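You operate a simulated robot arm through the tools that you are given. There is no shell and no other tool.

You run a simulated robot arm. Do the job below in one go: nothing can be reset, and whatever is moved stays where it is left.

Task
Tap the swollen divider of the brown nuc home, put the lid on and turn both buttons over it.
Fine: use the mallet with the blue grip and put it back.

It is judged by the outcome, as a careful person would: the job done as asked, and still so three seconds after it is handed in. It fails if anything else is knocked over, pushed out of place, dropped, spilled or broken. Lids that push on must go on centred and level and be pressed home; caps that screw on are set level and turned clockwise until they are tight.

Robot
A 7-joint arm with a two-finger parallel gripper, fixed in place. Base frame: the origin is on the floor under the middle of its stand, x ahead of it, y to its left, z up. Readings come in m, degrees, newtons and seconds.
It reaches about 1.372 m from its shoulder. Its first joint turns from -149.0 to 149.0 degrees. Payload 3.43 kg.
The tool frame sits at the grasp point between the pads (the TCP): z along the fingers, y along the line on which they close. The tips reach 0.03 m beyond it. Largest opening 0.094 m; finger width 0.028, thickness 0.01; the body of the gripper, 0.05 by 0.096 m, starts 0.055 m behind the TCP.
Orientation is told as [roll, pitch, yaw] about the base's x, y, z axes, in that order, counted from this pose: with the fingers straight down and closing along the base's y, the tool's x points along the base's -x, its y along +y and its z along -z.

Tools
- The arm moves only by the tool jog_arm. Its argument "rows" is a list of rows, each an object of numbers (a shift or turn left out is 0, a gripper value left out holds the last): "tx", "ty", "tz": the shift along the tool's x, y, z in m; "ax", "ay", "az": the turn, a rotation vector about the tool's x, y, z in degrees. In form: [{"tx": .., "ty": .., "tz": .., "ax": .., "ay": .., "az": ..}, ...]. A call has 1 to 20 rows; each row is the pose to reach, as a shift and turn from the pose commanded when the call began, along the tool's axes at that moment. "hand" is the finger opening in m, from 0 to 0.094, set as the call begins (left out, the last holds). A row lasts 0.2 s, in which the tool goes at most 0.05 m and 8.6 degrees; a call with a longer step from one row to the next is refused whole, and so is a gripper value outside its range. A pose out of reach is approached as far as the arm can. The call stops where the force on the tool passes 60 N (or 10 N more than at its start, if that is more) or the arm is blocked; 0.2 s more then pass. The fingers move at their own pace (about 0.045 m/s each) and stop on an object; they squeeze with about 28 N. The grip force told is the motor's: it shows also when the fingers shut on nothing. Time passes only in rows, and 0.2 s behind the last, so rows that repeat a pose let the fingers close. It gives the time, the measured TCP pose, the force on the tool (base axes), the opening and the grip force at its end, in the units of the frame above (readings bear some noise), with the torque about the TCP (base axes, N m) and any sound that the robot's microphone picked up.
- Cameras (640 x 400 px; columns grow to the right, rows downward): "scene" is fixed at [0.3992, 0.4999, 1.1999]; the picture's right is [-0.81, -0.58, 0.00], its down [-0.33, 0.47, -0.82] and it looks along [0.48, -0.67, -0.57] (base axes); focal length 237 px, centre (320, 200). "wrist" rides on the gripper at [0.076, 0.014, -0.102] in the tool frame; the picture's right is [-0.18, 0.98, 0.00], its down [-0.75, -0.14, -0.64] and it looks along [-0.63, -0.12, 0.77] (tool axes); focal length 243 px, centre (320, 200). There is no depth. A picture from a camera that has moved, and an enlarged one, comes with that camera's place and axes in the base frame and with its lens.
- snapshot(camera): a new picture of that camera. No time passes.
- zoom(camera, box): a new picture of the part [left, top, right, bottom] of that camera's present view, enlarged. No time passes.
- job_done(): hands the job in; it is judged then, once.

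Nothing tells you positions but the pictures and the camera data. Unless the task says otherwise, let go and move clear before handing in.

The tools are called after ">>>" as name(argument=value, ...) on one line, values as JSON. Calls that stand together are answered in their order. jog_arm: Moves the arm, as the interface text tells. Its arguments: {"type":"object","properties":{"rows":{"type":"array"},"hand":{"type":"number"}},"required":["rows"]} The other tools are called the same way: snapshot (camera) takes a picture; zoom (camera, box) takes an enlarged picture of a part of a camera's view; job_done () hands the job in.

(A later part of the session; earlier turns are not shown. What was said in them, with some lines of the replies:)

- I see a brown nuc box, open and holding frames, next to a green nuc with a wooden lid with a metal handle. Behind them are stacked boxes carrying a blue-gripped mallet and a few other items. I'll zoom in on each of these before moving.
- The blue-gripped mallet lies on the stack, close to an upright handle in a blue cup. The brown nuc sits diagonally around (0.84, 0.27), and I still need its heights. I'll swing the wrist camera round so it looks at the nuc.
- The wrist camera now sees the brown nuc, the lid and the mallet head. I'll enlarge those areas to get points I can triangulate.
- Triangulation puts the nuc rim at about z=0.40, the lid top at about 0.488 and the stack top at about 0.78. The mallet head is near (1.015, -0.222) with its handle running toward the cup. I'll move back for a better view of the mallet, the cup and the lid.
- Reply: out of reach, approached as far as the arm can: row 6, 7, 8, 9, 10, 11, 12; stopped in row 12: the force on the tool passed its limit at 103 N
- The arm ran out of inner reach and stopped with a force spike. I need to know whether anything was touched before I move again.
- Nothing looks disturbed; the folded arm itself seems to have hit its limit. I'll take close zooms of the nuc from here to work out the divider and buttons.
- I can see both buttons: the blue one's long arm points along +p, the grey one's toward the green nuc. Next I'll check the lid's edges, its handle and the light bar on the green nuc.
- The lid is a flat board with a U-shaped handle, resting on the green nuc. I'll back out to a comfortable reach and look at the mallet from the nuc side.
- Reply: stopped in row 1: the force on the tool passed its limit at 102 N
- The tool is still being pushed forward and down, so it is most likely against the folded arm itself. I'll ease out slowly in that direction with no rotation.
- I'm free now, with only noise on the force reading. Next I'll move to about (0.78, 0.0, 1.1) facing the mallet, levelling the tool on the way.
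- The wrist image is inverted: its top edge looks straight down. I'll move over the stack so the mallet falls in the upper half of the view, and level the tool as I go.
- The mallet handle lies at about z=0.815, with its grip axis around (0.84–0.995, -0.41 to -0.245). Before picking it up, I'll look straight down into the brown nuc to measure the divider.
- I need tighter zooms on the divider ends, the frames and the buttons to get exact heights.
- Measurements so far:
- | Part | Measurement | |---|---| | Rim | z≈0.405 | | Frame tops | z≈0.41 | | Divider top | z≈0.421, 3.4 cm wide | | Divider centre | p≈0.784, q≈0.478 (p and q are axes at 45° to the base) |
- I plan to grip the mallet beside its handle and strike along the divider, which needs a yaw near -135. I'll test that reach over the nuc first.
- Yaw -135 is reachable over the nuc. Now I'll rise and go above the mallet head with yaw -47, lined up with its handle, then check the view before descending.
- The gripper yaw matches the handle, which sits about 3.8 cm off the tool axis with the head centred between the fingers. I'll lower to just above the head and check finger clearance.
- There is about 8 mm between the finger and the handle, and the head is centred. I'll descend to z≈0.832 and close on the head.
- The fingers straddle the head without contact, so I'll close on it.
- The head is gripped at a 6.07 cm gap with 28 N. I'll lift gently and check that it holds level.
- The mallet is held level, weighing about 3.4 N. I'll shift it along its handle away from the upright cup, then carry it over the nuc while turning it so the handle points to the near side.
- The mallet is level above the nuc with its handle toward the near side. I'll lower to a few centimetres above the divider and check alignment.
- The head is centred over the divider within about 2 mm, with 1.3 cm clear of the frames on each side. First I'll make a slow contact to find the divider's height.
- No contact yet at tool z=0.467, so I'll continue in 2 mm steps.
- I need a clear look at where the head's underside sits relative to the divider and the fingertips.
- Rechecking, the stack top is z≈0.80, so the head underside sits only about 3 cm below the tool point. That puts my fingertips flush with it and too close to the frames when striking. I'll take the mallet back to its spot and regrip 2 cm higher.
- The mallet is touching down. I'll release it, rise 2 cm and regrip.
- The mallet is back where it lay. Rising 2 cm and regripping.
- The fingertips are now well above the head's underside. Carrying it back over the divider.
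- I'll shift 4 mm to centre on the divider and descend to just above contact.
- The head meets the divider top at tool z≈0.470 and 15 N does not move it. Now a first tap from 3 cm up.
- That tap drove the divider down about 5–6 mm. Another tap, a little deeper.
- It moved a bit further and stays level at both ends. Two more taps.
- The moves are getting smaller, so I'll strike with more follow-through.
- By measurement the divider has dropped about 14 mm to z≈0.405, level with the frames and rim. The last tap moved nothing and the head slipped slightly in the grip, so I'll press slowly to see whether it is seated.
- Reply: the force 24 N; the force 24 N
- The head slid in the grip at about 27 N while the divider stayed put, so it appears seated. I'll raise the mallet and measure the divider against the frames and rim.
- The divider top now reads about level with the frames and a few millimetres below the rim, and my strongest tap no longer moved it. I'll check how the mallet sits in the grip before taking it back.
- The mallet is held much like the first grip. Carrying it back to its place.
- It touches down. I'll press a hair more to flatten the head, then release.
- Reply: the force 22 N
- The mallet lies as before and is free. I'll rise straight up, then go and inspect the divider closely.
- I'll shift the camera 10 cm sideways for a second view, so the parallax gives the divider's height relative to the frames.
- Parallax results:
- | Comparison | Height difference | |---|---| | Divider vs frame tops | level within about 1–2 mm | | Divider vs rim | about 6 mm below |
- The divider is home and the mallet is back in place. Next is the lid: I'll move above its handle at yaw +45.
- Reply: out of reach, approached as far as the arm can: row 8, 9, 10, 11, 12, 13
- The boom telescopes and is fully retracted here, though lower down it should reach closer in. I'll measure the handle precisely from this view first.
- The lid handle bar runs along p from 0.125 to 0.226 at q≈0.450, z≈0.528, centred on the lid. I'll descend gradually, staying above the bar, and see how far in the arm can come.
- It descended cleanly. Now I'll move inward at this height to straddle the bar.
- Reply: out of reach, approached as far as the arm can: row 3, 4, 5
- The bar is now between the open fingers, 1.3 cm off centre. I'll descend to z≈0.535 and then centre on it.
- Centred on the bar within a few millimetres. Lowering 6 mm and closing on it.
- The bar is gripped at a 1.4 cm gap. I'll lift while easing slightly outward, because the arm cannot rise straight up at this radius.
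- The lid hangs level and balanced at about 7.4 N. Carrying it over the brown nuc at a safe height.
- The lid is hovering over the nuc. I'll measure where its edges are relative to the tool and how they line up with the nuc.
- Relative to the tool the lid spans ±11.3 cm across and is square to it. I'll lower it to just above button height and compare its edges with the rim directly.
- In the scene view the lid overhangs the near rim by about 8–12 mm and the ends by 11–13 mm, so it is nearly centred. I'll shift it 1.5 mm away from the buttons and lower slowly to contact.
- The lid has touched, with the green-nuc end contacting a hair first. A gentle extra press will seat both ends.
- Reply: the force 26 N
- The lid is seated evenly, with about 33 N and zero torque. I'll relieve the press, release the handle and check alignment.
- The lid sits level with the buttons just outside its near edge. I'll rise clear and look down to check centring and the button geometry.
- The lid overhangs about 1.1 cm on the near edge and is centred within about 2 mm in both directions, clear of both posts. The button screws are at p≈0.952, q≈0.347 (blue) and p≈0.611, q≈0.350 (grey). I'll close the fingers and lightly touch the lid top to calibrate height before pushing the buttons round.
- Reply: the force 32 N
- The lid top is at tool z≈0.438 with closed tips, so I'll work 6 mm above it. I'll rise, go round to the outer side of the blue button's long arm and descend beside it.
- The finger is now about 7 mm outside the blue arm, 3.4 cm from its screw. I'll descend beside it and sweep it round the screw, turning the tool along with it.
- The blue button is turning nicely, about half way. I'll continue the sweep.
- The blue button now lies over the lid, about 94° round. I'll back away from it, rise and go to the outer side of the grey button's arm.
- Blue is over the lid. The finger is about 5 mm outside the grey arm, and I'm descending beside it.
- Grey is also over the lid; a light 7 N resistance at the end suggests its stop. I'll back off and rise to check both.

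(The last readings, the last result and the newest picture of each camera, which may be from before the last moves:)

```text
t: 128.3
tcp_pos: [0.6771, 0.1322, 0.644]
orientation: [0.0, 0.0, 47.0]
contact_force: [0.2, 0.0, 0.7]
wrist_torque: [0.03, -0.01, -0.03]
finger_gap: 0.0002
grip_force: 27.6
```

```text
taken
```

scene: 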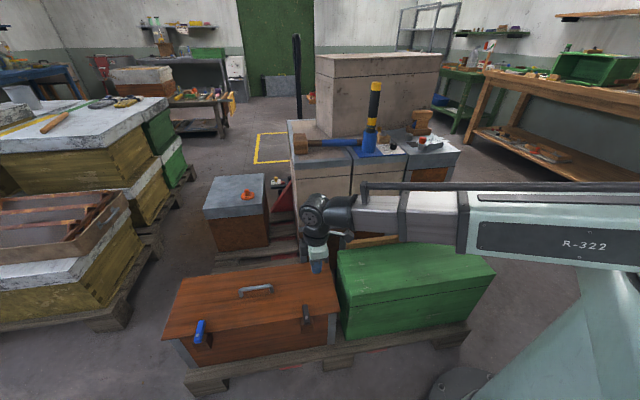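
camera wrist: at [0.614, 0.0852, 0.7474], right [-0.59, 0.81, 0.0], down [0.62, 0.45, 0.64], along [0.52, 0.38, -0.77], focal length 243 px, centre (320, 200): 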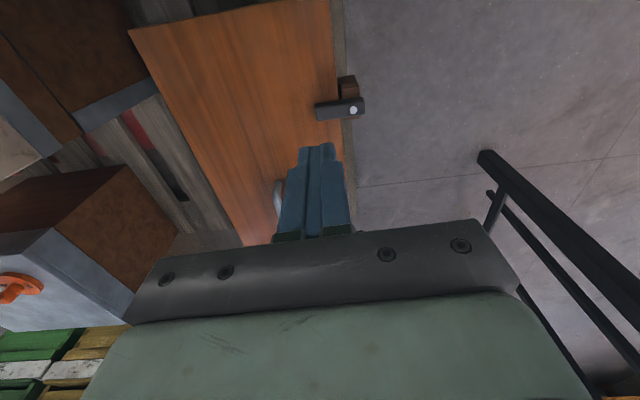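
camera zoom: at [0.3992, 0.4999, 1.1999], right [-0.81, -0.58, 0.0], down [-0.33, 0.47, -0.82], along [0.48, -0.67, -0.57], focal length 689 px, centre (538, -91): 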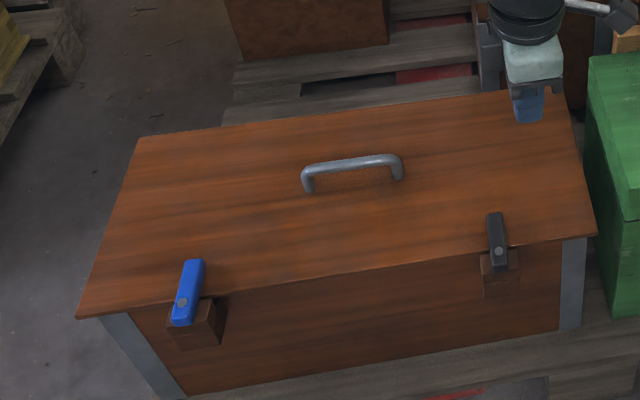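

Both buttons now lie across the lid edge and the lid has not shifted. I'll move the arm up and clear, then do a last check of everything.

>>> jog_arm(rows=[{"tx": -0.01, "tz": -0.03}, {"tx": -0.03, "tz": -0.07}, {"tx": -0.05, "tz": -0.11}, {"tx": -0.07, "tz": -0.15}, {"tx": -0.09, "tz": -0.19}, {"tx": -0.11, "tz": -0.23}, {"tx": -0.12, "tz": -0.26}, {"tx": -0.12, "tz": -0.26}], hand=0.04)

>>> zoom(camera="scene", box=[135, 240, 355, 360])

>>> zoom(camera="scene", box=[280, 70, 480, 195])

>>> snapshot(camera="wrist")

>>> snapshot(camera="scene")

```text
t: 130.1
tcp_pos: [0.7585, 0.2195, 0.9041]
orientation: [-0.1, 0.0, 46.9]
contact_force: [0.2, 0.0, -0.8]
wrist_torque: [0.01, 0.03, -0.01]
finger_gap: 0.04
grip_force: 0.1
```

```text
2.91 times, centred on (245, 300) of scene
camera zoom: at [0.3992, 0.4999, 1.1999], right [-0.81, -0.58, 0.0], down [-0.33, 0.47, -0.82], along [0.48, -0.67, -0.57], focal length 689 px, centre (538, -91)
```

zoom: 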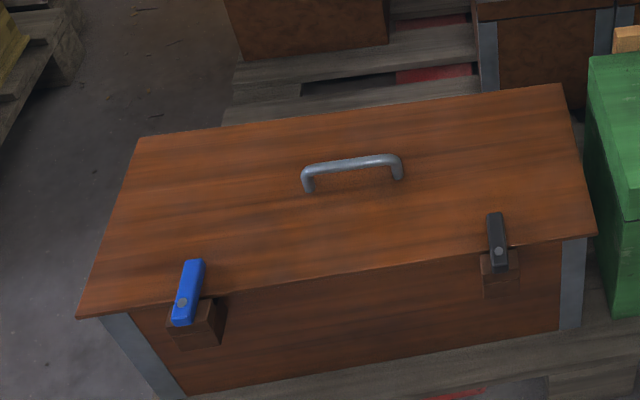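

```text
3.20 times, centred on (380, 132) of scene
camera zoom: at [0.3992, 0.4999, 1.1999], right [-0.81, -0.58, 0.0], down [-0.33, 0.47, -0.82], along [0.48, -0.67, -0.57], focal length 758 px, centre (128, 416)
```

zoom: 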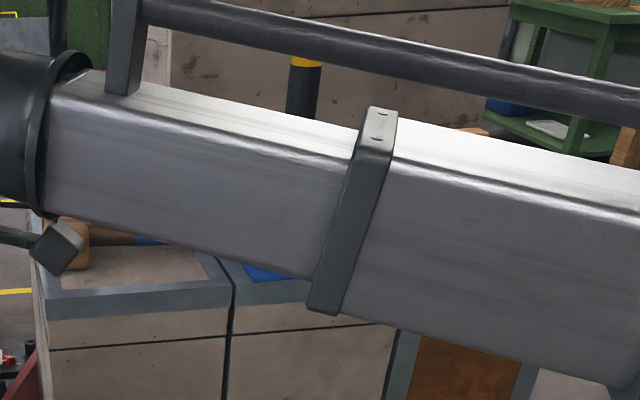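

```text
taken
camera wrist: at [0.6966, 0.1737, 1.0073], right [-0.59, 0.81, 0.0], down [0.62, 0.45, 0.64], along [0.52, 0.38, -0.77], focal length 243 px, centre (320, 200)
```

wrist: 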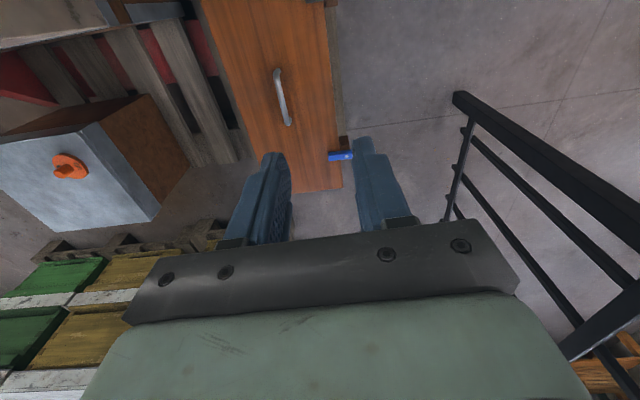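

```text
taken
```

scene: 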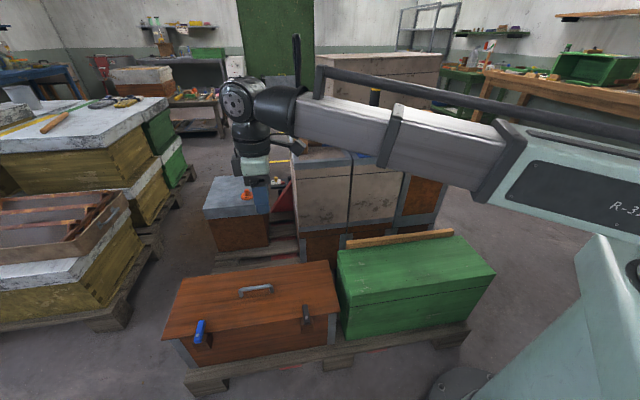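

Final checks:
- **Divider:** tapped down about 14 mm with the blue-gripped mallet until a further tap and a 27 N press no longer moved it. It measured level with the frames within 1–2 mm; it is now under the lid, so I can't look at it again.
- **Mallet:** back in its original spot.
- **Lid:** level and centred on the brown nuc, pressed down at about 33 N.
- **Buttons:** both turned over the lid edge.
- **Arm:** clear and holding nothing.

I'm handing the job in.

>>> job_done()

```text
The job is handed in.
```

I tapped the brown nuc's divider down, put the lid on, and turned both buttons over it. The job is handed in; I haven't seen a result.

- **Divider:** I drove it down about 14 mm with the blue-gripped mallet. A last tap and a 27 N press didn't move it any further. It then measured within 1–2 mm of the frame tops and about 6 mm below the rim, so I took it as home. That is a camera measurement, and the lid now covers it.
- **Mallet:** it is back where it lay on the stack. I held it by the head and struck with the side of the head, not the end face.
- **Lid:** it sits level on the rim, centred within about 2 mm by my measurements, and I pressed it down at about 33 N.
- **Buttons:** blue and grey both lie across the lid's near edge, roughly square to it.
- **Force stops:** early on the arm stopped twice on a force spike of about 100 N while folded in close. I think it pressed against itself, and nothing looked moved in the pictures afterwards.

The arm ended up clear of the nuc, holding nothing.
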